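You operate a simulated robot arm through the tools that you are given. There is no shell and no other tool.

You are at the controls of a simulated robot arm. One attempt, no reset.

## Task
Tip beaker S-232 into the waste funnel, flush it with the RINSE wash bottle and tip that in too.
Fine: about 40 ml; beaker and bottle go back, shut the funnel's white lid. Set down upright: what you pick out, wash bottle.
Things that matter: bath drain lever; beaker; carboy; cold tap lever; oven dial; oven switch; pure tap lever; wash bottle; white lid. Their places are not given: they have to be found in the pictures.

The check looks at the end state, three seconds after you hand in, the way a careful person would. Anything else that was tipped, shoved, dropped, spilled or broken makes it a failure. Lids that push on must go on centred and level and be pressed home; caps that screw on are set level and turned clockwise until they are tight.

## Robot
A 7-joint arm with a two-finger parallel gripper, fixed in place. Base frame: the origin is at the foot of the arm, x ahead of it, y to its left, z up; the work surface is at about z = 0.85. Lengths are in m, angles in rad, forces in N, time in s.
With the tool pointing down near the work surface it reaches from about 0.24 to 0.68 m from the base axis. Its first joint turns from -1.152 to 1.152 rad. Payload 2.4 kg.
Tool frame: the origin (TCP) lies between the finger pads and is the grasp point; the fingertips stand 0.03 m ahead of it; z points along the fingers, y is the line along which they close. The gripper opens to 0.094 m. The fingers are 0.028 m wide and 0.01 m thick; the gripper's body (0.05 by 0.096 m) begins 0.055 m behind the TCP.
Orientation is that of the tool frame in the base frame, as [roll, pitch, yaw] about the fixed x, y, z axes, in that order (R = Rz(yaw) Ry(pitch) Rx(roll)). With the fingers straight down and closing along the base's y, the tool's x points along the base's -x, its y along +y and its z along -z.

## Interface
- The arm moves only by the tool servo_tool. Its argument "moves" is a list of rows, each a list of 2 entries, a list of its own where there are three numbers: the shift along the tool's x, y, z in m, then the turn, a rotation vector about the tool's x, y, z in rad. In form: [[[x, y, z], [ax, ay, az]], ...]. A call has 1 to 20 rows; each row shifts and turns the commanded pose from where the row before left it, along the tool's axes as they then stand. "hand" is the opening, from 0 (shut) to 1 (fully open), set as the call begins (left out, the last holds). Each row takes 0.2 s and may step no farther than 0.05 m and 0.15 rad from the row before; otherwise, or with a gripper value out of range, the whole call is refused. A pose out of reach is approached as far as the arm can. The call stops where the force on the tool passes 70 N (or 10 N more than at its start, if that is more) or the arm is blocked; 0.2 s more then pass. Each finger travels about 0.153 m/s and halts on what it meets, pressing with about 29 N; the grip force reading is that of the motor and also rises with nothing between the fingers. The clock runs only during rows and for 0.2 s after the last one: add rows that do not move to give the fingers time. It gives the time, the measured TCP pose, the force on the tool (base axes), the opening and the grip force at its end, in the units of the frame above (readings bear some noise), with the torque about the TCP (base axes, N m) and any sound that the robot's microphone picked up.
- Cameras (640 x 400 px; columns grow to the right, rows downward): "scene" is fixed at [0.0371, 0.4724, 1.4438]; the picture's right is [-0.76, -0.65, 0.00], its down [-0.37, 0.43, -0.82] and it looks along [0.54, -0.62, -0.57] (base axes); focal length 287 px, centre (320, 200). "wrist" rides on the gripper at [0.076, 0.014, -0.102] in the tool frame; the picture's right is [-0.18, 0.98, 0.00], its down [-0.75, -0.14, -0.64] and it looks along [-0.63, -0.12, 0.77] (tool axes); focal length 243 px, centre (320, 200).
- capture(camera): a new picture of that camera. No time passes.
- probe_pixels(camera, pixels): for up to 12 pixels [column, row] of the newest picture of that camera ("zoom" is the newest enlarged one), the place [x, y, z] in the base frame of the surface seen there, good to about 0.003 m. No time passes.
- close_up(camera, box): a new picture of the part [left, top, right, bottom] of that camera's present view, enlarged. No time passes.
- hand_in(): hands the job in; it is judged then, once.

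Unless the task says otherwise, let go and move clear before handing in.

The tools are called after "Request:" as name(argument=value, ...) on one line, values as JSON. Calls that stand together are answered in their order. servo_tool: Moves the arm, as the interface text tells. Its arguments: {"type":"object","properties":{"moves":{"type":"array"},"hand":{"type":"number"}},"required":["moves"]} The other tools are called the same way: capture (camera) takes a picture; probe_pixels (camera, pixels) gives the place of the surface under pixels of a picture; close_up (camera, box) takes an enlarged picture of a part of a camera's view; hand_in () hands the job in.

At the start:

```text
t: 0.0
tcp_pos: [0.4293, -0.0359, 1.2211]
tcp_rot: [-3.141, 0.0, 3.142]
wrist_force: [0.7, 0.0, 0.2]
wrist_torque: [-0.01, 0.0, 0.02]
width: 0.0941
finger_force: 0.0
```

scene: 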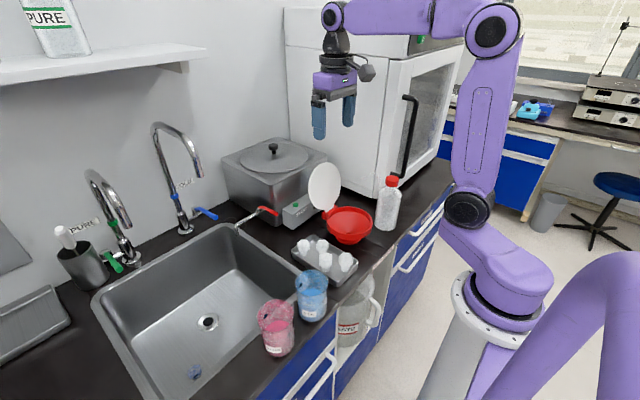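
wrist: 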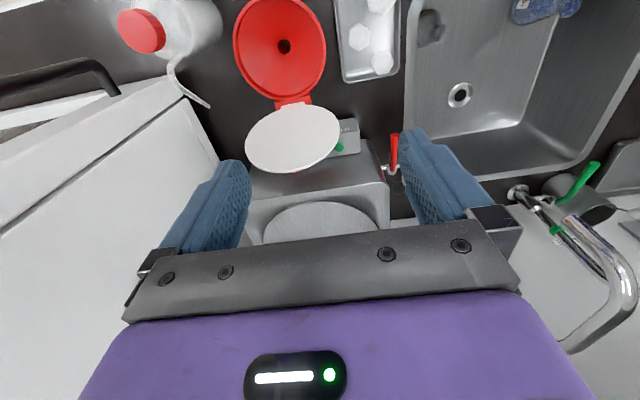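

The scene picture shows a pink beaker near (277,325), a blue beaker near (312,293), the red funnel near (348,225) with the white lid open at (325,187), and a wash bottle with a red cap near (388,203). I'll zoom in to read the labels.

Request:
close_up(camera="scene", box=[230, 250, 390, 370])

Request:
close_up(camera="scene", box=[290, 140, 450, 260])

Request:
close_up(camera="wrist", box=[100, 0, 420, 200])

```text
3.33 times, centred on (310, 310) of scene
```

zoom: 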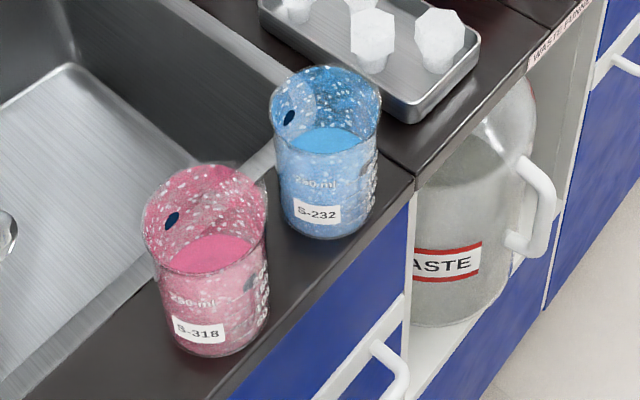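

```text
3.33 times, centred on (370, 200) of scene
```

zoom: 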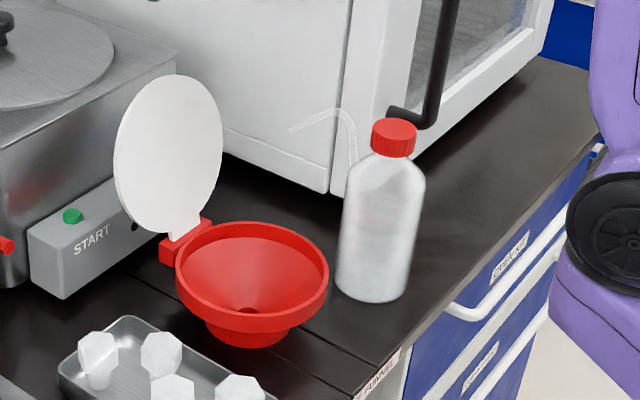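

```text
2.00 times, centred on (260, 100) of wrist
```

zoom: 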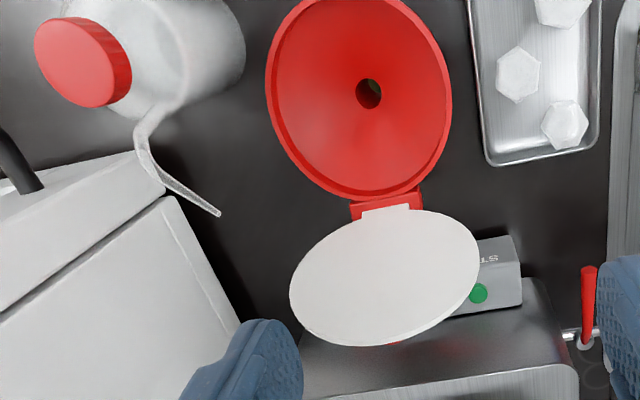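

The blue beaker carries the label S-232, so it's the target; the pink one (S-318) must stay untouched. Next I'll look closely at the carboy under the counter, the bottle and the beaker.

Request:
close_up(camera="scene", box=[325, 255, 405, 355])

Request:
close_up(camera="scene", box=[355, 165, 415, 240])

Request:
close_up(camera="scene", box=[285, 255, 341, 330])

Request:
close_up(camera="wrist", box=[0, 0, 240, 150])

```text
4.00 times, centred on (365, 305) of scene
```

zoom: 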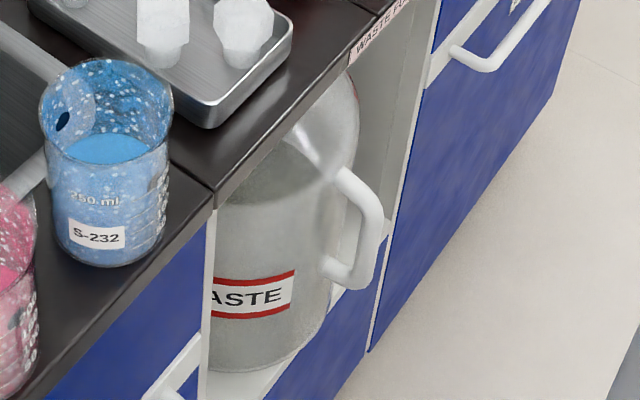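

```text
5.33 times, centred on (385, 202) of scene
```

zoom: 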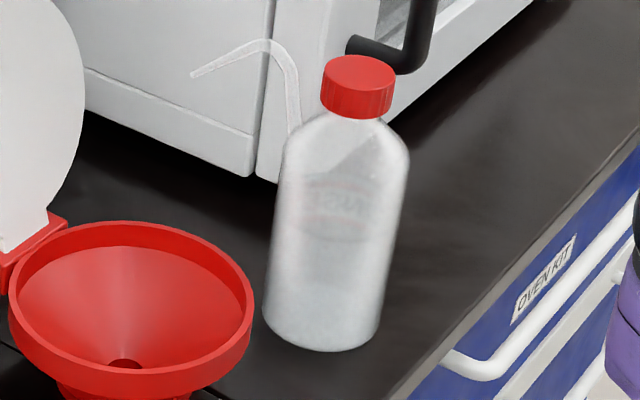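

```text
5.33 times, centred on (313, 292) of scene
```

zoom: 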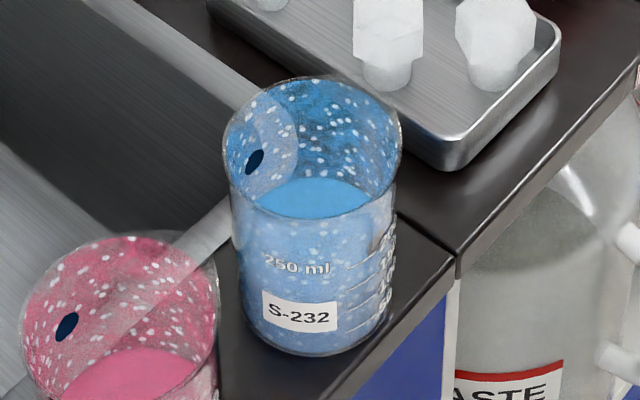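

```text
2.67 times, centred on (120, 75) of wrist
```

zoom: 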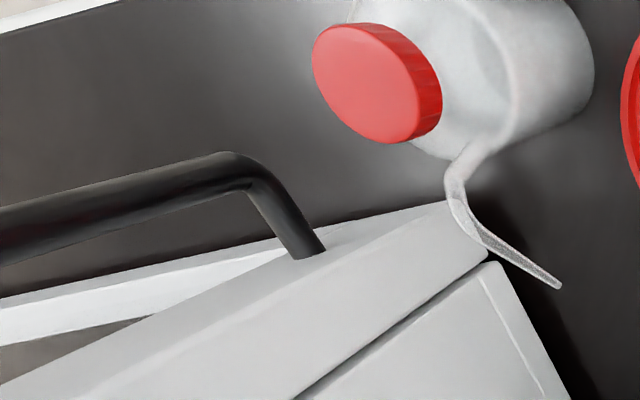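

The residue flecks sit on the inside of the blue beaker, and the waste carboy is only partly full. Next I'll probe positions of the beaker, funnel, lid, bottle and neighbours.

Request:
probe_pixels(camera="scene", pixels=[[312, 310], [298, 280], [327, 280], [313, 318], [300, 272], [327, 274], [312, 284], [277, 352], [262, 310], [292, 308], [277, 340], [322, 272]])

Request:
probe_pixels(camera="scene", pixels=[[348, 228], [328, 222], [372, 222], [350, 243], [350, 208], [324, 187], [324, 165], [312, 187], [338, 187], [333, 207], [345, 234], [355, 210]])

Request:
probe_pixels(camera="scene", pixels=[[392, 178], [391, 183], [386, 205], [384, 228], [376, 210], [398, 210], [380, 173], [374, 176], [392, 190], [405, 120], [400, 175], [385, 230]])

Request:
probe_pixels(camera="wrist", pixels=[[140, 32], [172, 65], [208, 106], [190, 30], [284, 45], [238, 45], [322, 45], [293, 140], [295, 103], [290, 170], [250, 135], [338, 135]])

```text
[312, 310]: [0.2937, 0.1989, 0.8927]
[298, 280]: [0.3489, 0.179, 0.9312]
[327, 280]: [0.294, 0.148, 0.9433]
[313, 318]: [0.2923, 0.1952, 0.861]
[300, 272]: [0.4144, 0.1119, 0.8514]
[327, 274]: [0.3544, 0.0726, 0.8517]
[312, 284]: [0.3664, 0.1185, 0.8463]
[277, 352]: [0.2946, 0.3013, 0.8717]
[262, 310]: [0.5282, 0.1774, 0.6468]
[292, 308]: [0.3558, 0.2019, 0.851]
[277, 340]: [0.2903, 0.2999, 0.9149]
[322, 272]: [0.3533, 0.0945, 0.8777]
```

```text
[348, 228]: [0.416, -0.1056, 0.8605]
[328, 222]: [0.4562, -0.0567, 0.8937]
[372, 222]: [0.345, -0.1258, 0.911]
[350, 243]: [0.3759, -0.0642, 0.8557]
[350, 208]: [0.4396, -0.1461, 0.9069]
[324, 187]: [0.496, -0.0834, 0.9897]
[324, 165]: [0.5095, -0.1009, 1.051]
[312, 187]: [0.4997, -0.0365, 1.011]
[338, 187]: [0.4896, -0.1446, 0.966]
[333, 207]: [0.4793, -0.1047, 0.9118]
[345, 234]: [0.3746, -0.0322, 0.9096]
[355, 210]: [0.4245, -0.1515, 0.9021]
```

```text
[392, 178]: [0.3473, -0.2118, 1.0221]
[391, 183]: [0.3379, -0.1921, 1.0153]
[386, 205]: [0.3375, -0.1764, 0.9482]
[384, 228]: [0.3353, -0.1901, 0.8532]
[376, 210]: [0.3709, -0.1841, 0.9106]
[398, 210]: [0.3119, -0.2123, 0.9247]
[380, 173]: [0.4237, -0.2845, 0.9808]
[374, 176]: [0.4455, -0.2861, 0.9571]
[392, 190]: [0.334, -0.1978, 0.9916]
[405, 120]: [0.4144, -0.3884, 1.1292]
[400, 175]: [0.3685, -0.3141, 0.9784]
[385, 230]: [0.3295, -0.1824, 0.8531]
```

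```text
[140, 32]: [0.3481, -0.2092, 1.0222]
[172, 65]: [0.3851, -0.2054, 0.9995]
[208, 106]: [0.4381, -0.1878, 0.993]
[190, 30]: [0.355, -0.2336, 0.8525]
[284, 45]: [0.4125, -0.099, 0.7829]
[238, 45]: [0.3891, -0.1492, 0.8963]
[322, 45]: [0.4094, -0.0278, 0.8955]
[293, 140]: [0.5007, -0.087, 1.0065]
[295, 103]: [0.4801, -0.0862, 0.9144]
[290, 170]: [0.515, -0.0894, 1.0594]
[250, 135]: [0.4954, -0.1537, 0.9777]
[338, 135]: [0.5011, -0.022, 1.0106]
```

The bottle's cap is near (0.347, -0.21, 1.022) and its spout tip near (0.438, -0.188, 0.993). The funnel rim sits at z≈0.91, and the blue beaker is near (0.31, 0.17). I'll move up and over toward the beaker for a better wrist view.

Request:
servo_tool(moves=[[[0.03, 0.02, 0], [0, 0, 0]], [[0.03, 0.03, 0], [0, 0, 0]], [[0.03, 0.03, 0.01], [0, 0, 0]], [[0.03, 0.03, 0.02], [0, 0, 0]], [[0.02, 0.02, 0.02], [0, 0, 0]]], hand=1)

Request:
capture(camera="wrist")

Request:
capture(camera="scene")

```text
t: 1.2
tcp_pos: [0.2878, 0.0954, 1.1726]
tcp_rot: [-3.141, 0.0, 3.141]
wrist_force: [-0.5, 0.3, 0.3]
wrist_torque: [0.01, -0.02, 0.04]
width: 0.094
finger_force: 0.0
```

```text
taken
```

wrist: 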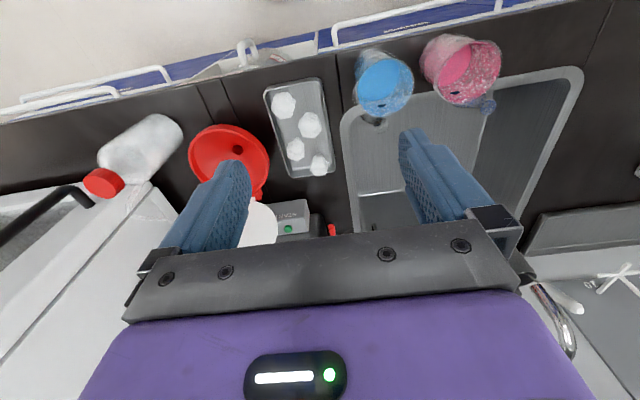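

```text
taken
```

scene: 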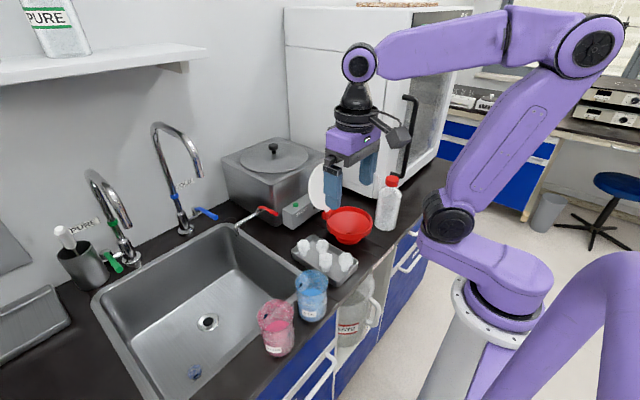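

In the wrist picture, the blue beaker is at (383,85) and the pink one at (460,70), with the tray of stoppers at (300,125). I'll zoom in and probe the beaker rim and bottle outline.

Request:
close_up(camera="wrist", box=[320, 20, 520, 145])

Request:
close_up(camera="wrist", box=[70, 70, 350, 245])

Request:
probe_pixels(camera="wrist", pixels=[[385, 110], [412, 78], [358, 90], [383, 52], [365, 52], [402, 55], [385, 90], [230, 128], [190, 155], [268, 165], [240, 150], [100, 183]])

```text
3.20 times, centred on (420, 82) of wrist
```

zoom: 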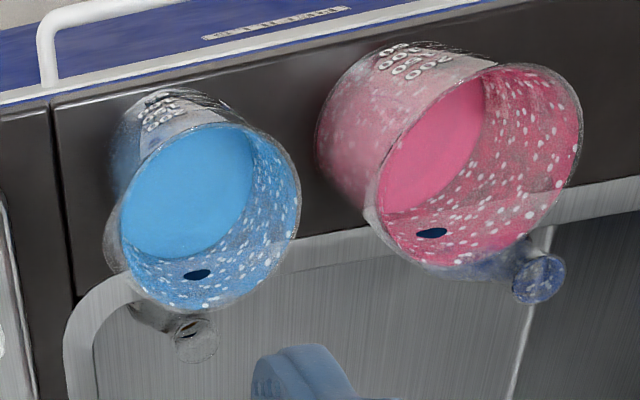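

```text
2.29 times, centred on (210, 158) of wrist
```

zoom: 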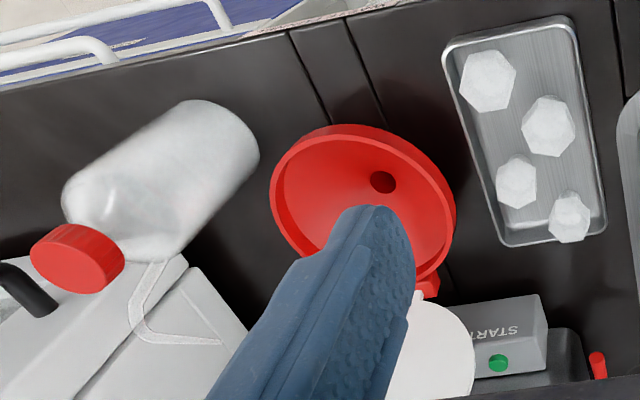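

```text
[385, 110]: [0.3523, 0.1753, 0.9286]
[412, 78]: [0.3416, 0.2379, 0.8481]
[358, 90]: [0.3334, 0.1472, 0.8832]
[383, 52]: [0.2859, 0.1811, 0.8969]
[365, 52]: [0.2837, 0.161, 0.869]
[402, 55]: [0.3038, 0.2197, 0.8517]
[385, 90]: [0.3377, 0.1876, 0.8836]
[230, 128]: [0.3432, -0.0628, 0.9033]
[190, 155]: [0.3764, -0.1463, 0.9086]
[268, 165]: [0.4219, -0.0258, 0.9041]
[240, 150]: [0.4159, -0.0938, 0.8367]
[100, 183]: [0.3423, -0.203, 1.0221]
```

The zoomed picture shows odd knobs beyond each beaker at wrist (381,126) and (488,107), plus dark spots on the beaker walls. I'll check what these are before deciding on a grip.

Request:
probe_pixels(camera="wrist", pixels=[[381, 126], [377, 122], [488, 107], [480, 103], [381, 106], [455, 93], [372, 113], [395, 110], [405, 90], [360, 100], [390, 60], [380, 70]])

Request:
probe_pixels(camera="scene", pixels=[[193, 372], [207, 322], [290, 295], [262, 330], [302, 285], [273, 318], [312, 290], [312, 270], [297, 285], [328, 290], [328, 300], [300, 305]])

Request:
close_up(camera="wrist", box=[340, 40, 420, 140])

Request:
close_up(camera="scene", box=[285, 255, 345, 330])

```text
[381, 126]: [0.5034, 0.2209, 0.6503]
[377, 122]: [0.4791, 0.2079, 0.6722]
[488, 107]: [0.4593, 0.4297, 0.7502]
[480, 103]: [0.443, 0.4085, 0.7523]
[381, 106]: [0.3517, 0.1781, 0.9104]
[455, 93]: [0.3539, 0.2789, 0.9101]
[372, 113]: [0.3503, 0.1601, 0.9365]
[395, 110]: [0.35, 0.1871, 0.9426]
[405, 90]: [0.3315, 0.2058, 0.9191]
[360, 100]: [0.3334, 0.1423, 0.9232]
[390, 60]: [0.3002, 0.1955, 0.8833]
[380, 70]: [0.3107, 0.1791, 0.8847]
```

```text
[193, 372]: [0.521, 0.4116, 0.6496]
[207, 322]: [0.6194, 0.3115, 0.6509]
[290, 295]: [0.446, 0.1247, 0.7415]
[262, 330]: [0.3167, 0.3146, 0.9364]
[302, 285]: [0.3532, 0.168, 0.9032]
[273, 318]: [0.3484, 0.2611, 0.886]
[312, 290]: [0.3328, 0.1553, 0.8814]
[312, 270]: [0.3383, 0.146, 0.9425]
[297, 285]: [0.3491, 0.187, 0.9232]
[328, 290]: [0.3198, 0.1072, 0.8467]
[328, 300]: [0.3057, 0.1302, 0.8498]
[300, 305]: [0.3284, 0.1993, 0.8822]
```

```text
4.00 times, centred on (380, 90) of wrist
```

zoom: 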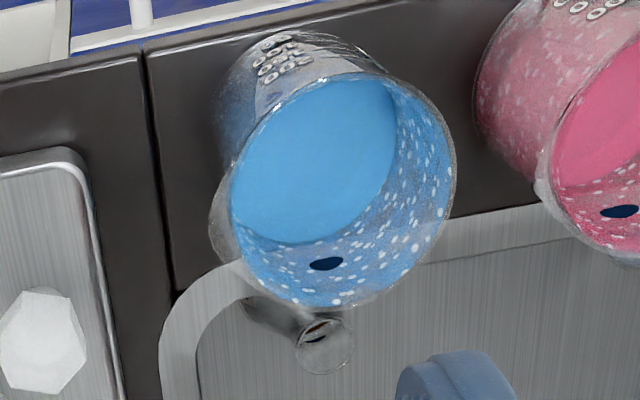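

```text
5.33 times, centred on (315, 292) of scene
```

zoom: 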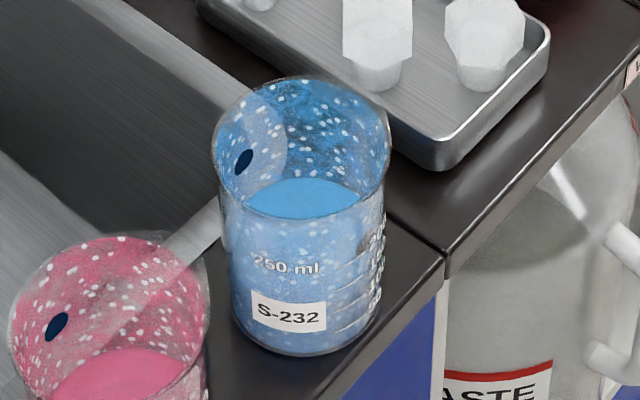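

The knobs probe at z≈0.65, so they're just objects on the sink floor. The beaker's centre fits to about (0.318, 0.174), radius 0.0345, rim z≈0.944 and liquid z≈0.884. I'll measure the spout, lid and hinge more precisely.

Request:
close_up(camera="scene", box=[366, 162, 414, 192])

Request:
probe_pixels(camera="zoom", pixels=[[90, 215], [150, 180], [200, 165], [235, 170], [262, 210], [270, 280], [275, 340], [345, 190], [400, 190], [460, 200], [240, 380], [520, 380]])

```text
13.33 times, centred on (390, 177) of scene
```

zoom: 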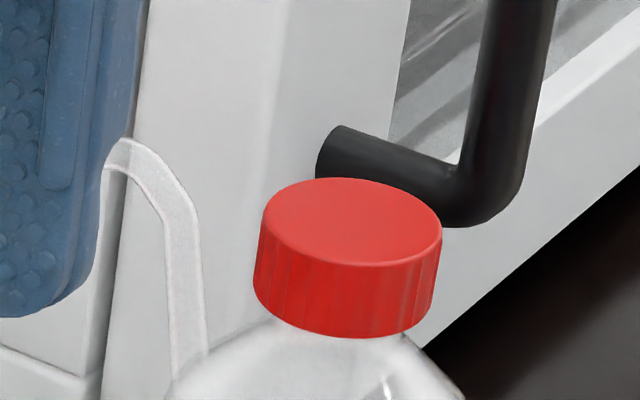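

```text
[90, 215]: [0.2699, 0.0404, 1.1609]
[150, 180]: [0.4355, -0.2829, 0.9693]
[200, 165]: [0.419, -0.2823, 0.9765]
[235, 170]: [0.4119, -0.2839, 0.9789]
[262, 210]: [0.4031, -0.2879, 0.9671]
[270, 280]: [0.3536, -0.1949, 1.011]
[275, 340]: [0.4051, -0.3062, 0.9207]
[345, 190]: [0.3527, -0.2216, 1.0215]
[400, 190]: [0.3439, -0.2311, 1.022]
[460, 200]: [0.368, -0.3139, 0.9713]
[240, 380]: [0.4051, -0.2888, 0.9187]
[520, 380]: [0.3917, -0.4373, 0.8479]
```

The thin spout is semi-transparent, so some scene probes went through it to the oven at y≈-0.283. I'll move the wrist camera to look at the bottle and spout from closer.

Request:
servo_tool(moves=[[[0.002, -0.0455, 0.007], [0, 0, 0]], [[0.002, -0.0455, 0.007], [0, 0, 0]], [[0.002, -0.0455, 0.007], [0, 0, 0]], [[0.002, -0.0455, 0.007], [0, 0, 0]], [[0.002, -0.0455, 0.007], [0, 0, 0]], [[0.002, -0.0455, 0.007], [0, 0, 0]]])

Request:
capture(camera="wrist")

Request:
capture(camera="scene")

```text
t: 2.6
tcp_pos: [0.2772, -0.1793, 1.1294]
tcp_rot: [3.142, 0.0, 3.141]
wrist_force: [0.1, -0.1, -0.2]
wrist_torque: [0.0, 0.04, 0.01]
width: 0.094
finger_force: 0.0
```

```text
taken
```

wrist: 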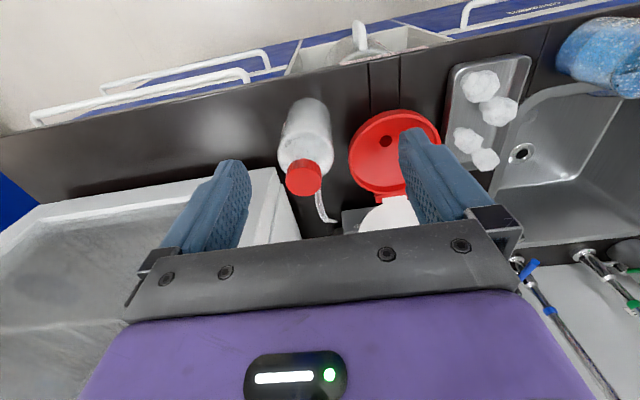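

```text
taken
```

scene: 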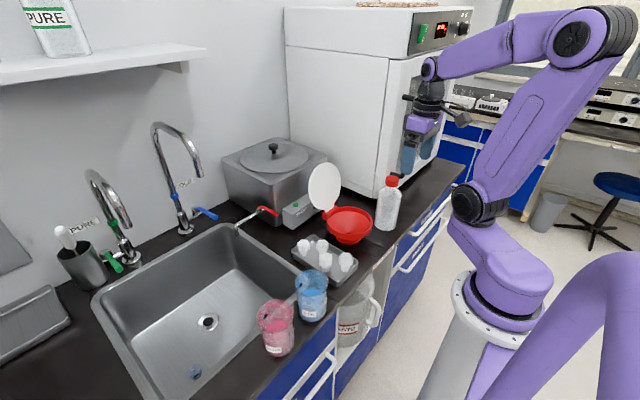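

The bottle is at wrist (305,145), with the spout pointing down-right to (333,221). I'll zoom in and probe it.

Request:
close_up(camera="wrist", box=[250, 85, 410, 235])

Request:
probe_pixels(camera="wrist", pixels=[[303, 177], [320, 195], [321, 205], [325, 217], [333, 221], [320, 199], [287, 178], [320, 178], [303, 192], [303, 162], [285, 140], [330, 140]])

Request:
probe_pixels(camera="scene", pixels=[[392, 177], [392, 182], [385, 182], [399, 182], [392, 186], [384, 215], [376, 215], [397, 215], [370, 180], [371, 179], [377, 172], [382, 176]])

```text
2.67 times, centred on (330, 160) of wrist
```

zoom: 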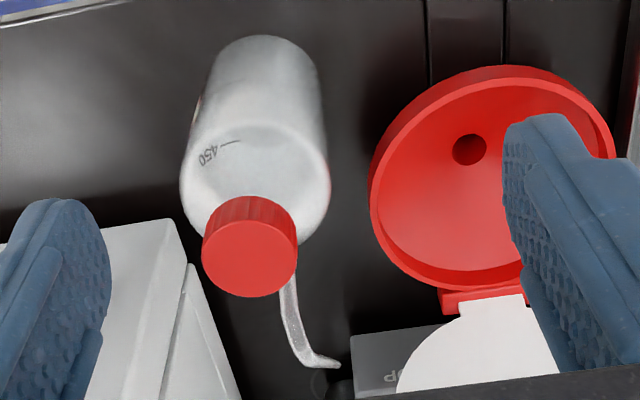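

```text
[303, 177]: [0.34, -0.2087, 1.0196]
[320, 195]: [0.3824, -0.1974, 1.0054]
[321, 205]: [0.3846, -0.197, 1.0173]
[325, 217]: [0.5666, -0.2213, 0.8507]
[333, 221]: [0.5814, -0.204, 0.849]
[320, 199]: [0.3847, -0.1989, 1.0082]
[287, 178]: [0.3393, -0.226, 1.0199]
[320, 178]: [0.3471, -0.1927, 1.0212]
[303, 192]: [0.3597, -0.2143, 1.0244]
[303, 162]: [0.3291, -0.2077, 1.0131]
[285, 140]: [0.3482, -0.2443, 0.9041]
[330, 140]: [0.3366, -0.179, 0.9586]
```

```text
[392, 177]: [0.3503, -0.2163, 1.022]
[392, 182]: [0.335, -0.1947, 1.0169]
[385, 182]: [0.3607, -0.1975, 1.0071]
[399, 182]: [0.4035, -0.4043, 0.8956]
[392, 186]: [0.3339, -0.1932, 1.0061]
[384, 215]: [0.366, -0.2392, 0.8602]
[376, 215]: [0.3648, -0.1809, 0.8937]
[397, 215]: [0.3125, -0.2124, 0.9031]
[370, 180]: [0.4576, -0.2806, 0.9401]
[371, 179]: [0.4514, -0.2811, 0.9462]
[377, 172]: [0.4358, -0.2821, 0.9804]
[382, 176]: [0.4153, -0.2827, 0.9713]
```

I triangulated the spout tip at about (0.439, -0.187, 0.994), pointing roughly +x and about 30° below horizontal. The oven handle is near (0.37, -0.315). Before touching anything I'll test in free air that the arm can reach my planned pour posture, starting with a lift and a turn of the tool by -90°.

Request:
servo_tool(moves=[[[-0.024, 0.024, -0.02], [0, 0, 0]], [[-0.024, 0.024, -0.02], [0, 0, 0]], [[-0.024, 0.024, -0.02], [0, 0, 0]], [[-0.024, 0.024, -0.02], [0, 0, 0]], [[-0.024, 0.024, -0.02], [0, 0, 0]], [[0, 0, 0], [0, 0, -0.1428]], [[0, 0, 0], [0, 0, -0.1428]], [[0, 0, 0], [0, 0, -0.1428]], [[0, 0, 0], [0, 0, -0.1428]], [[0, 0, 0], [0, 0, -0.1428]], [[0, 0, 0], [0, 0, -0.1428]], [[0, 0, 0], [0, 0, -0.1428]], [[0, 0, 0], [0, 0, -0.1428]], [[0, 0, 0], [0, 0, -0.1428]], [[0, 0, 0], [0, 0, -0.1428]], [[0, 0, 0], [0, 0, -0.1428]]])

Request:
capture(camera="wrist")

Request:
capture(camera="scene")

```text
t: 6.0
tcp_pos: [0.3983, -0.0577, 1.2285]
tcp_rot: [-3.141, -0.001, -1.569]
wrist_force: [0.2, 0.9, -0.7]
wrist_torque: [0.0, 0.01, 0.0]
width: 0.0943
finger_force: 0.1
```

```text
taken
```

wrist: 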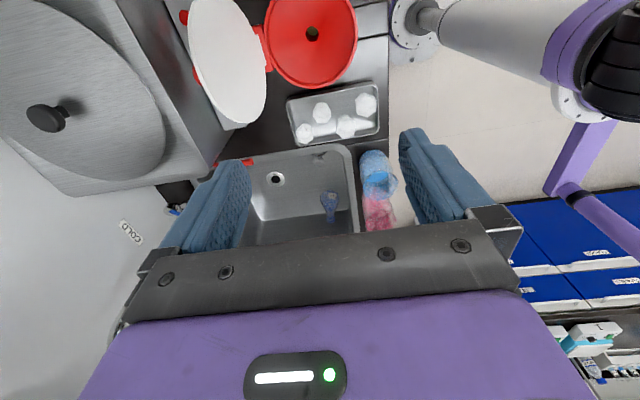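

```text
taken
```

scene: 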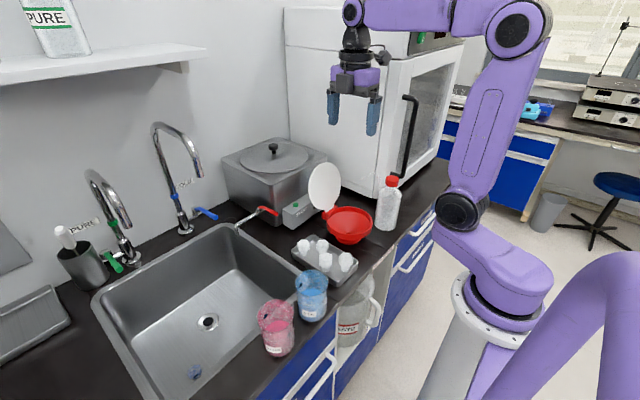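

The yaw is now -1.57 with the wrist camera on the -y side. I'll test tilting the tool about its y axis by about 100° in free air at z=1.23.

Request:
servo_tool(moves=[[[0, 0, 0], [0, 0.1454, 0]], [[0, 0, 0], [0, 0.1454, 0]], [[0, 0, 0], [0, 0.1454, 0]], [[0, 0, 0], [0, 0.1454, 0]], [[0, 0, 0], [0, 0.1454, 0]], [[0, 0, 0], [0, 0.1454, 0]], [[0, 0, 0], [0, 0.1454, 0]], [[0, 0, 0], [0, 0.1454, 0]], [[0, 0, 0], [0, 0.1454, 0]], [[0, 0, 0], [0, 0.1454, 0]], [[0, 0, 0], [0, 0.1454, 0]], [[0, 0, 0], [0, 0.1454, 0]]])

Request:
capture(camera="scene")

Request:
capture(camera="wrist")

```text
t: 8.6
tcp_pos: [0.3967, -0.0572, 1.229]
tcp_rot: [-0.003, -1.394, 1.576]
wrist_force: [-0.7, 0.1, -1.3]
wrist_torque: [0.0, -0.01, -0.02]
width: 0.0938
finger_force: 0.1
```

```text
taken
```

scene: 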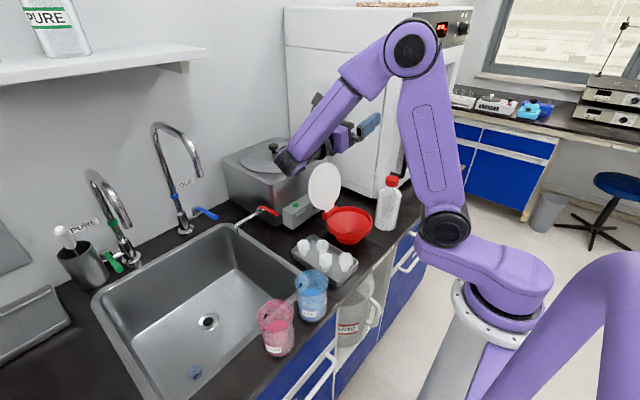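

```text
taken
```

wrist: 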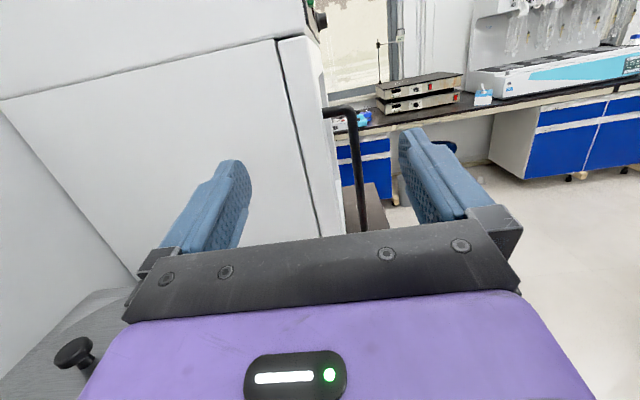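

The tilted posture was reached cleanly. To keep the wrist higher above the stopper tray, I'll grip the beaker with a 30° lean, so I'm rotating back by 130°.

Request:
servo_tool(moves=[[[0, 0, 0], [0, -0.1418, 0]], [[0, 0, 0], [0, -0.1418, 0]], [[0, 0, 0], [0, -0.1418, 0]], [[0, 0, 0], [0, -0.1418, 0]], [[0, 0, 0], [0, -0.1418, 0]], [[0, 0, 0], [0, -0.1418, 0]], [[0, 0, 0], [0, -0.1418, 0]], [[0, 0, 0], [0, -0.1418, 0]], [[0, 0, 0], [0, -0.1418, 0]], [[0, 0, 0], [0, -0.1418, 0]], [[0, 0, 0], [0, -0.1418, 0]], [[0, 0, 0], [0, -0.1418, 0]], [[0, 0, 0], [0, -0.1418, 0]], [[0, 0, 0], [0, -0.1418, 0]], [[0, 0, 0], [0, -0.1418, 0]], [[0, 0, 0], [0, -0.1418, 0]]])

Request:
capture(camera="wrist")

Request:
capture(camera="scene")

```text
t: 12.0
tcp_pos: [0.3971, -0.0575, 1.2299]
tcp_rot: [3.141, 0.525, -1.572]
wrist_force: [0.5, 0.4, -0.3]
wrist_torque: [0.0, 0.0, 0.0]
width: 0.0939
finger_force: 0.0
```

```text
taken
```

wrist: 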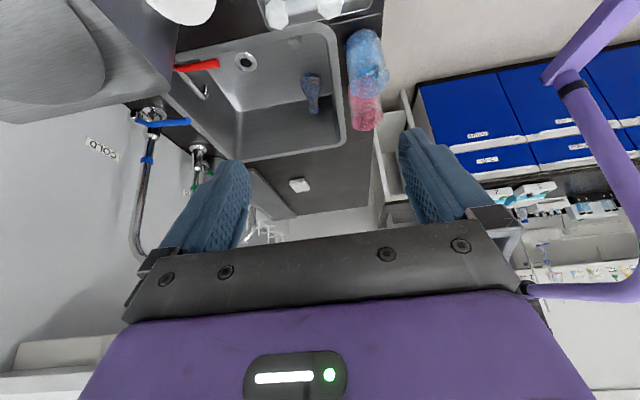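

```text
taken
```

scene: 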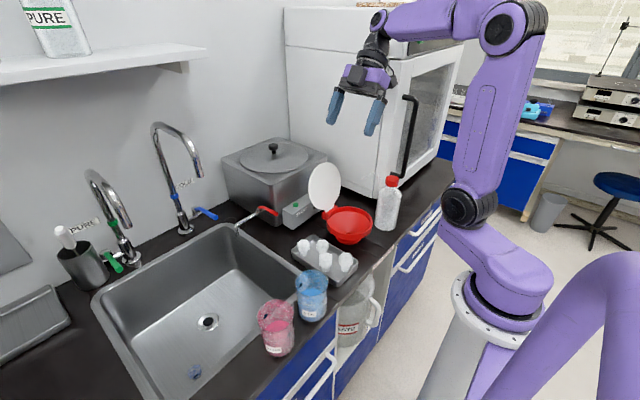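

The lean of 30° is set (pitch 0.525). I'll probe the stopper tray and refine the beaker outline before approaching.

Request:
probe_pixels(camera="scene", pixels=[[304, 243], [322, 242], [325, 256], [346, 256], [292, 251], [318, 238], [356, 263], [331, 286], [336, 283], [337, 300], [360, 275], [346, 286]])

Request:
close_up(camera="scene", box=[296, 262, 332, 284])

Request:
close_up(camera="wrist", box=[320, 10, 420, 140])

```text
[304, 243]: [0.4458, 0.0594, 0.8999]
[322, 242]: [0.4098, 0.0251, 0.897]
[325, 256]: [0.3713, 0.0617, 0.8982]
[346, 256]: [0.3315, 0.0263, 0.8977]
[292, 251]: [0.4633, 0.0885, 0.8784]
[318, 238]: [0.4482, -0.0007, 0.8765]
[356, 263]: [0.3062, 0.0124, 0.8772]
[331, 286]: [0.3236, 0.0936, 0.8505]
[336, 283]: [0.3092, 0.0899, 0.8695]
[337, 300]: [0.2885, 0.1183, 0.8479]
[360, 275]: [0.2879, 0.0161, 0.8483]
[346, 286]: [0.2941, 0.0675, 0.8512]
```

```text
16.00 times, centred on (314, 273) of scene
```

zoom: 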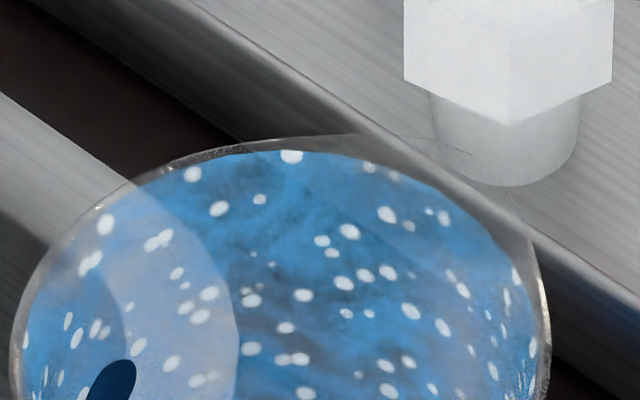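

```text
3.08 times, centred on (370, 75) of wrist
```

zoom: 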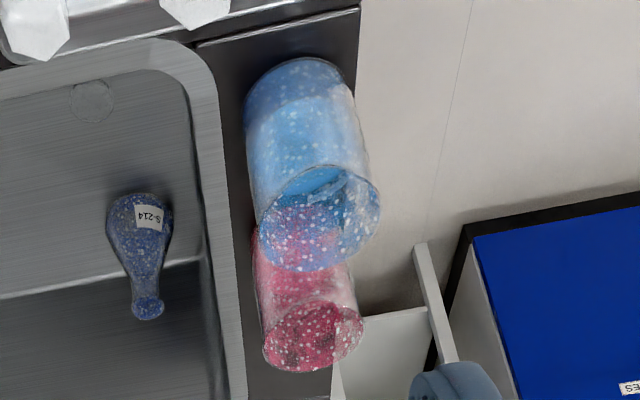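

The tray is at x 0.30–0.465, y 0–0.095, stoppers up to z≈0.90. The beaker's rim centre is about (0.319, 0.174). I'll move to a pre-grasp point 0.12 m back along the leaned tool axis.

Request:
servo_tool(moves=[[[-0.0059, 0.0111, 0.0387], [0, 0, 0]], [[-0.0059, 0.0111, 0.0387], [0, 0, 0]], [[-0.0059, 0.0111, 0.0387], [0, 0, 0]], [[-0.0059, 0.0111, 0.0387], [0, 0, 0]], [[-0.0059, 0.0111, 0.0387], [0, 0, 0]], [[-0.0059, 0.0111, 0.0387], [0, 0, 0]], [[-0.0059, 0.0111, 0.0387], [0, 0, 0]]], hand=1)

Request:
capture(camera="wrist")

Request:
capture(camera="scene")

```text
t: 13.6
tcp_pos: [0.3191, 0.1147, 1.0159]
tcp_rot: [-3.142, 0.522, -1.574]
wrist_force: [-0.8, 0.9, -0.5]
wrist_torque: [0.0, 0.01, 0.01]
width: 0.0939
finger_force: 0.1
```

```text
taken
```

wrist: 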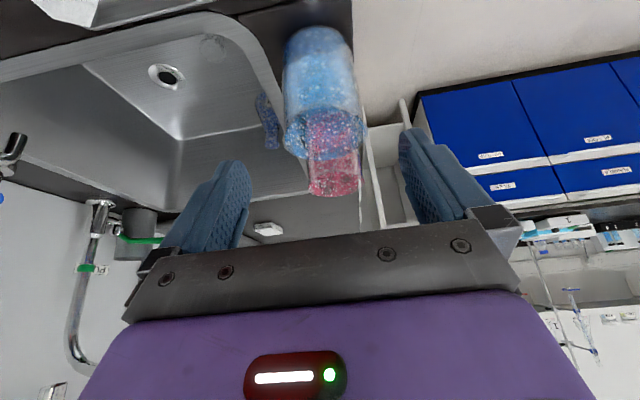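

```text
taken
```

scene: 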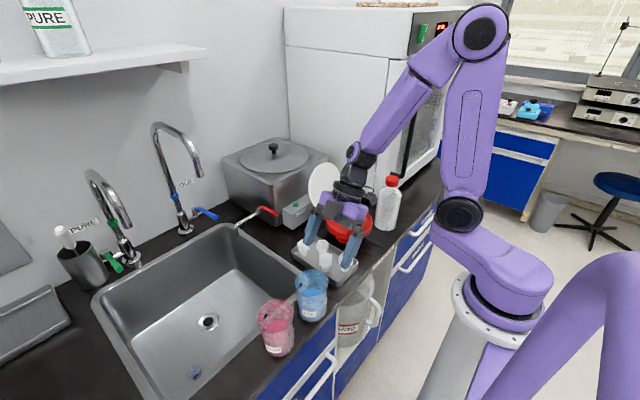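

In the wrist view the beaker, at (322,90), is centred between the fingers. I'll advance 0.12 m along the tool axis.

Request:
servo_tool(moves=[[[0, 0, 0.02], [0, 0, 0]], [[0, 0, 0.02], [0, 0, 0]], [[0, 0, 0.02], [0, 0, 0]], [[0, 0, 0.02], [0, 0, 0]], [[0, 0, 0.02], [0, 0, 0]], [[0, 0, 0.019], [0, 0, 0]], [[0, 0, 0], [0, 0, 0]]], hand=1)

Request:
capture(camera="wrist")

Request:
close_up(camera="scene", box=[250, 190, 410, 360])

```text
t: 15.2
tcp_pos: [0.3198, 0.1722, 0.9147]
tcp_rot: [3.141, 0.524, -1.571]
wrist_force: [0.1, -0.1, -0.2]
wrist_torque: [0.01, 0.0, 0.01]
width: 0.0943
finger_force: 0.1
```

```text
taken
```

wrist: 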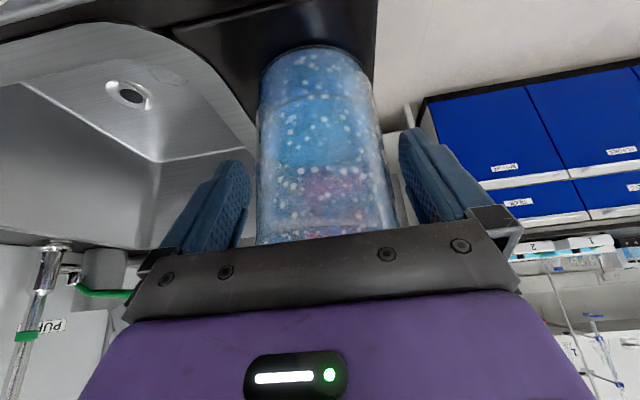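

```text
2.35 times, centred on (330, 275) of scene
```

zoom: 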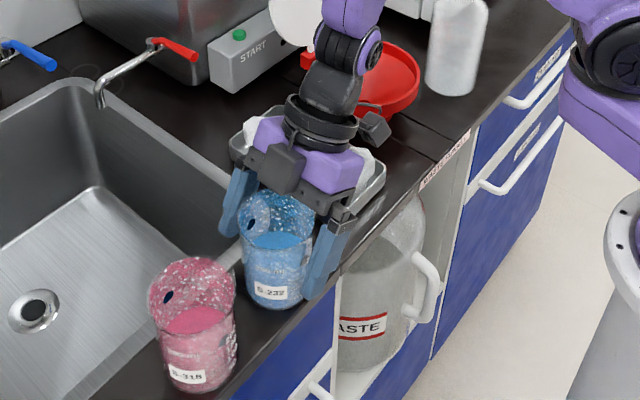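

The beaker stands between the fingers and no contact force shows. I'll close the gripper.

Request:
servo_tool(moves=[[[0, 0, 0], [0, 0, 0]], [[0, 0, 0], [0, 0, 0]], [[0, 0, 0], [0, 0, 0]]], hand=0)

Request:
close_up(camera="scene", box=[250, 190, 410, 360])

```text
t: 16.0
tcp_pos: [0.3192, 0.1738, 0.9142]
tcp_rot: [-3.14, 0.525, -1.572]
wrist_force: [-0.5, 1.5, 0.2]
wrist_torque: [0.09, -0.05, 0.01]
width: 0.0734
finger_force: 28.9
```

```text
2.35 times, centred on (330, 275) of scene
```

zoom: 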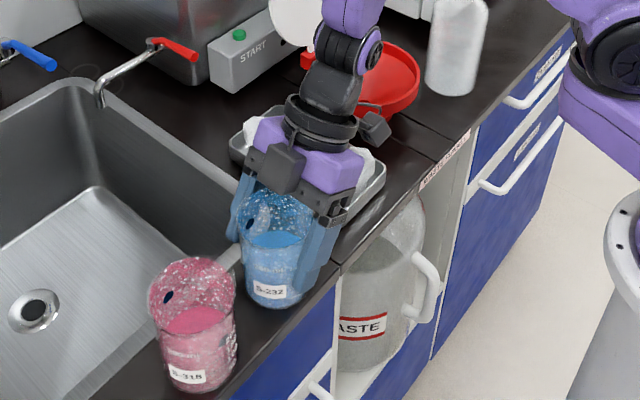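

Gripped at width 0.0734 (grip force 28.9 N); the home TCP is (0.3192, 0.1738, 0.9142). I'll lift straight up by 0.13 m.

Request:
servo_tool(moves=[[[-0.005, 0, -0.00866], [0, 0, 0]], [[-0.01, 0, -0.01732], [0, 0, 0]], [[-0.01, 0, -0.01732], [0, 0, 0]], [[-0.0125, 0, -0.02165], [0, 0, 0]], [[-0.0125, 0, -0.02165], [0, 0, 0]], [[-0.01, 0, -0.01732], [0, 0, 0]], [[-0.005, 0, -0.00866], [0, 0, 0]]])

Request:
capture(camera="scene")

Request:
capture(camera="wrist")

```text
t: 17.6
tcp_pos: [0.3204, 0.1725, 1.0428]
tcp_rot: [3.142, 0.523, -1.572]
wrist_force: [0.8, -0.1, -1.6]
wrist_torque: [0.01, 0.01, 0.02]
width: 0.0734
finger_force: 28.8
```

```text
taken
```

scene: 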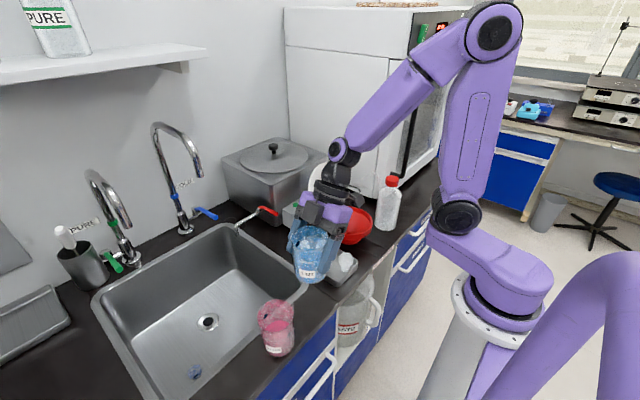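

```text
taken
```

wrist: 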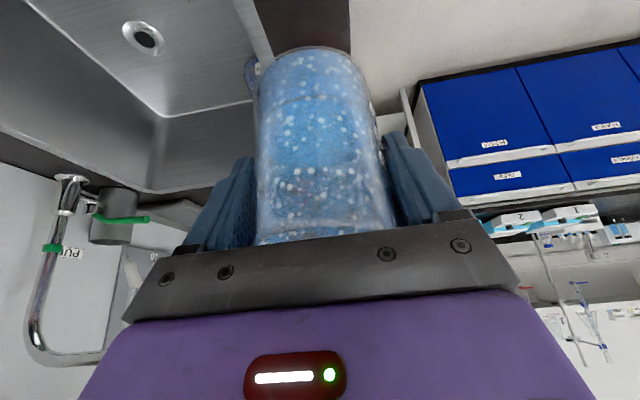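

Lifted, and the load reads about 1.6 N. I'll carry it over the tray toward the funnel with a modest tilt of 35°, well below the ~60° spill angle, toward TCP (0.41, -0.03, 1.045).

Request:
servo_tool(moves=[[[0.0219, -0.01125, -0.01265], [0, 0.0764, 0]], [[0.0228, -0.01125, -0.0109], [0, 0.0764, 0]], [[0.0236, -0.01125, -0.0092], [0, 0.0764, 0]], [[0.0242, -0.01125, -0.0074], [0, 0.0764, 0]], [[0.0247, -0.01125, -0.0055], [0, 0.0764, 0]], [[0.025, -0.01125, -0.0036], [0, 0.0764, 0]], [[0.0252, -0.01125, -0.0017], [0, 0.0764, 0]], [[0.0253, -0.01125, 0.0003], [0, 0.0764, 0]]])

Request:
capture(camera="scene")

Request:
capture(camera="wrist")

```text
t: 19.4
tcp_pos: [0.4103, -0.0287, 1.042]
tcp_rot: [3.141, -0.091, -1.571]
wrist_force: [-0.2, 0.1, -1.9]
wrist_torque: [0.07, 0.04, 0.02]
width: 0.0732
finger_force: 28.9
```

```text
taken
```

scene: 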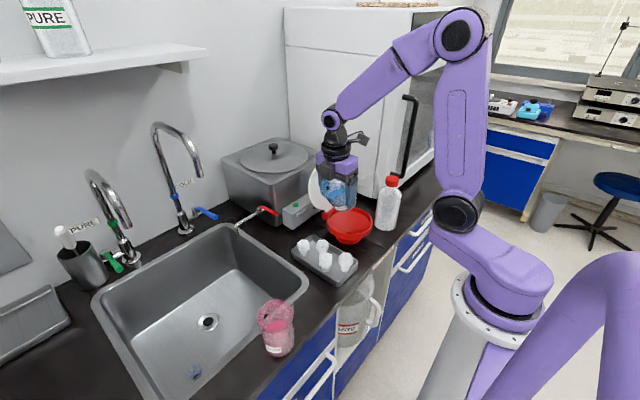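

```text
taken
```

wrist: 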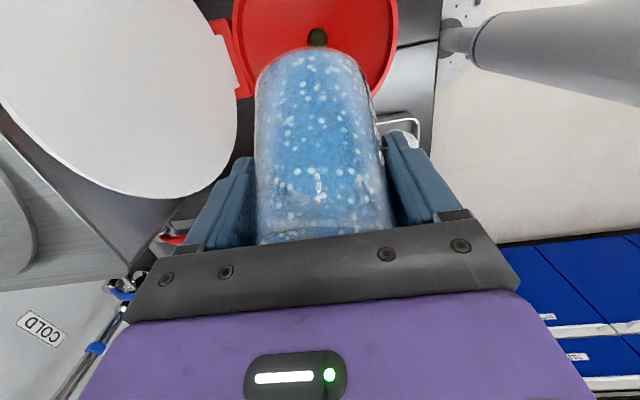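

The beaker hangs above the funnel's near side. In the wrist view the funnel hole at (317,37) lines up with the beaker axis. I'll probe the funnel rim from here to confirm the centre.

Request:
probe_pixels(camera="wrist", pixels=[[240, 40], [233, 15], [392, 40], [397, 15], [317, 37], [218, 60], [215, 130], [236, 130], [150, 190], [316, 20], [300, 5], [340, 5]])

Request:
close_up(camera="scene", box=[290, 130, 430, 250])

Request:
probe_pixels(camera="scene", pixels=[[348, 243], [371, 225], [325, 222], [345, 236], [350, 212], [360, 212], [366, 215], [331, 229], [338, 239], [357, 241], [366, 235], [371, 218]])

```text
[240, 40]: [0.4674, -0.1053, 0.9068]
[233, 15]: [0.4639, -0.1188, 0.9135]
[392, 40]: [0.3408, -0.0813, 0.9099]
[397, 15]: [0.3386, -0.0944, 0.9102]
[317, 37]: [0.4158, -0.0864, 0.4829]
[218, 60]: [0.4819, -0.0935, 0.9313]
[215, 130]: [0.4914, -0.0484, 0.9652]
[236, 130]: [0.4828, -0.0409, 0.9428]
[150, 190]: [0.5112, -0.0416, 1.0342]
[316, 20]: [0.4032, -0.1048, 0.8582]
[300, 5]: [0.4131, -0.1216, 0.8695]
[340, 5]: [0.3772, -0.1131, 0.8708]
```

```text
3.33 times, centred on (360, 190) of scene
```

zoom: 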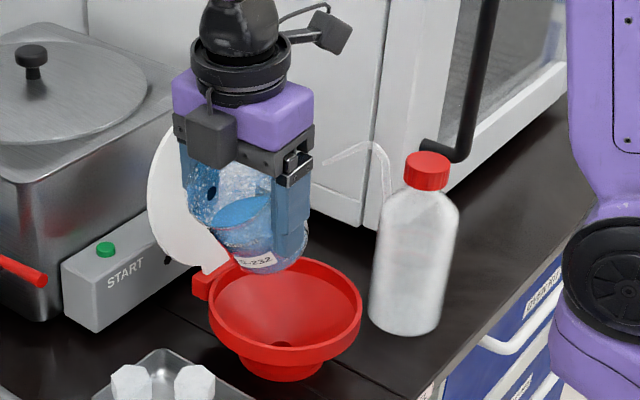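

```text
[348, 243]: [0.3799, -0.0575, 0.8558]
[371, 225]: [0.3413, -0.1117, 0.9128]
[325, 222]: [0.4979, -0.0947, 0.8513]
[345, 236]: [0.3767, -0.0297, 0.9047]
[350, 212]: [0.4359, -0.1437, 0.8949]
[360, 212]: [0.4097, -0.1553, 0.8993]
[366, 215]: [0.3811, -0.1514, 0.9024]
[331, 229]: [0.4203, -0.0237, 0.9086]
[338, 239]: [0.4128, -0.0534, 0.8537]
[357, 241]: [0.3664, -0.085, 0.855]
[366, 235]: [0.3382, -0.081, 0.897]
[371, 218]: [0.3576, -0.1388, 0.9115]
```

The funnel centre is confirmed at about (0.403, -0.089), radius 0.066. I'll move so the lip sits over the funnel, tilting to about 58°, just short of pouring.

Request:
servo_tool(moves=[[[0.01276, 0, 0.011], [0, 0.0663, 0]], [[0.012, 0, 0.01182], [0, 0.0663, 0]], [[0.01119, 0, 0.01259], [0, 0.0663, 0]], [[0.01033, 0, 0.0133], [0, 0.0663, 0]], [[0.00942, 0, 0.01397], [0, 0.0663, 0]], [[0.00848, 0, 0.01456], [0, 0.0663, 0]]])

Request:
close_up(camera="scene", box=[290, 130, 430, 250])

Request:
capture(camera="wrist")

```text
t: 20.8
tcp_pos: [0.4103, -0.1115, 0.9845]
tcp_rot: [3.14, -0.488, -1.573]
wrist_force: [0.0, 0.3, -1.5]
wrist_torque: [0.02, 0.01, 0.01]
width: 0.0733
finger_force: 29.7
```

```text
3.33 times, centred on (360, 190) of scene
```

zoom: 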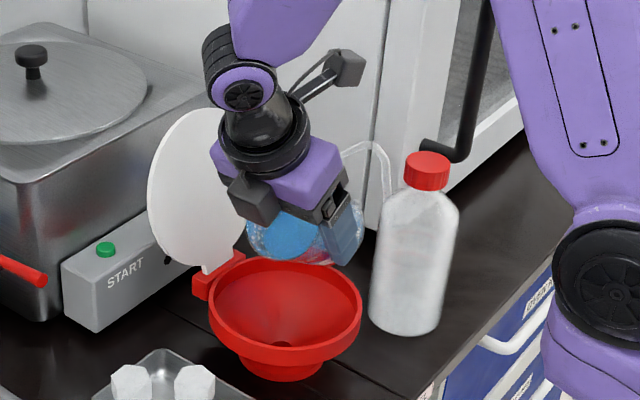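

```text
taken
```

wrist: 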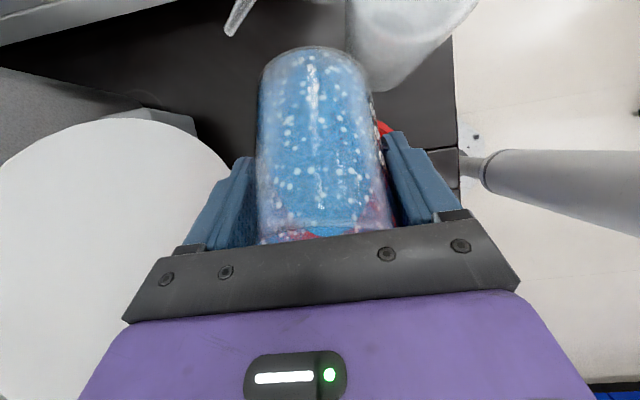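

The beaker is now over the funnel at 58°, not yet pouring. In the wrist view the bottle at (380,50) and spout tip at (232,30) are near the beaker's bottom, so I'll check those clearances.

Request:
probe_pixels(camera="wrist", pixels=[[380, 50], [365, 50], [400, 70], [375, 88], [232, 30], [313, 50], [300, 60], [340, 60], [360, 80], [350, 30], [450, 10], [265, 75]])

Request:
close_up(camera="wrist", box=[200, 0, 460, 160])

```text
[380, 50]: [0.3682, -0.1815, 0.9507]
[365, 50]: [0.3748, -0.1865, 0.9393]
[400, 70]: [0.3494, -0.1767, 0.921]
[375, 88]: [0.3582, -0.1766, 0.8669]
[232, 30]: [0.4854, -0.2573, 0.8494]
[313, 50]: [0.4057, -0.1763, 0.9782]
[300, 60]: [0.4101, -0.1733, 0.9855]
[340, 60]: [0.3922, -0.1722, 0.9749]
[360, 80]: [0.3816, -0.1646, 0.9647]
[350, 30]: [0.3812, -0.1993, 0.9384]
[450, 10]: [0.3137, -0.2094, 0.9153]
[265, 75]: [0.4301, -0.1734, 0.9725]
```

```text
2.46 times, centred on (330, 80) of wrist
```

zoom: 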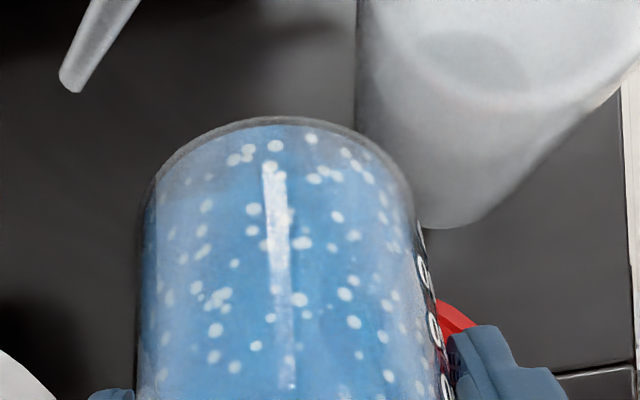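

The beaker bottom clears the bottle by about 1 cm and the spout by more. I'll tilt slowly about the TCP by 17° over 4 s so the liquid runs into the funnel.

Request:
servo_tool(moves=[[[0, 0, 0], [0, 0.015, 0]], [[0, 0, 0], [0, 0.015, 0]], [[0, 0, 0], [0, 0.015, 0]], [[0, 0, 0], [0, 0.015, 0]], [[0, 0, 0], [0, 0.015, 0]], [[0, 0, 0], [0, 0.015, 0]], [[0, 0, 0], [0, 0.015, 0]], [[0, 0, 0], [0, 0.015, 0]], [[0, 0, 0], [0, 0.015, 0]], [[0, 0, 0], [0, 0.015, 0]]])

Request:
close_up(camera="scene", box=[290, 160, 410, 260])

Request:
close_up(camera="wrist", box=[200, 0, 460, 250])

```text
t: 23.0
tcp_pos: [0.4099, -0.1127, 0.9844]
tcp_rot: [-3.141, -0.637, -1.57]
wrist_force: [-1.2, 0.8, -2.3]
wrist_torque: [0.07, 0.0, -0.01]
width: 0.0734
finger_force: 28.9
```

```text
4.00 times, centred on (350, 210) of scene
```

zoom: 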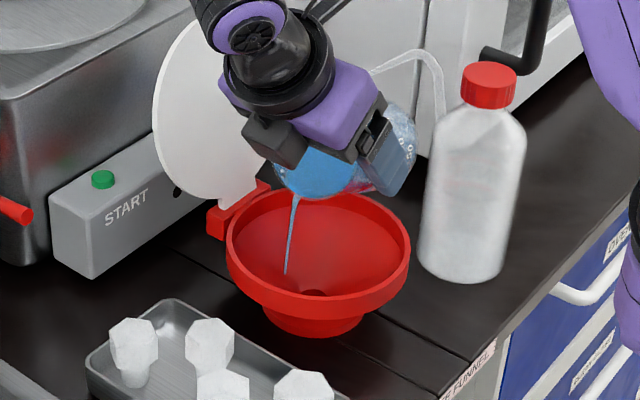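

```text
1.60 times, centred on (330, 125) of wrist
```

zoom: 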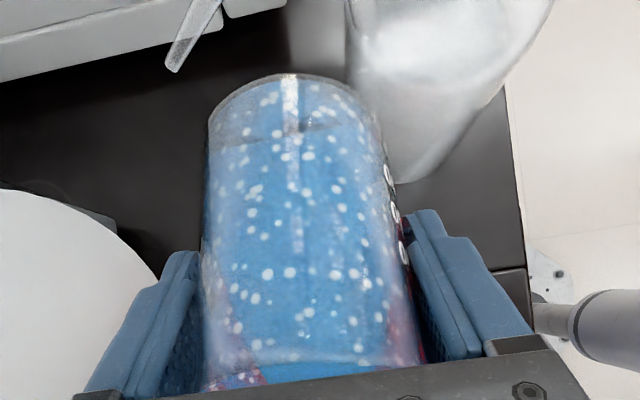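

A thin blue stream runs from the lip to zoom (287,272), inside the funnel. I'll check where it lands before tilting further.

Request:
probe_pixels(camera="scene", pixels=[[342, 228], [341, 230], [340, 232], [344, 215], [339, 236]])

```text
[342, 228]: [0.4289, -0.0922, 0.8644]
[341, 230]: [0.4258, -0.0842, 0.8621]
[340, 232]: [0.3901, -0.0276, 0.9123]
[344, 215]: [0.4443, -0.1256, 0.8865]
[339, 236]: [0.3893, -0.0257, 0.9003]
```

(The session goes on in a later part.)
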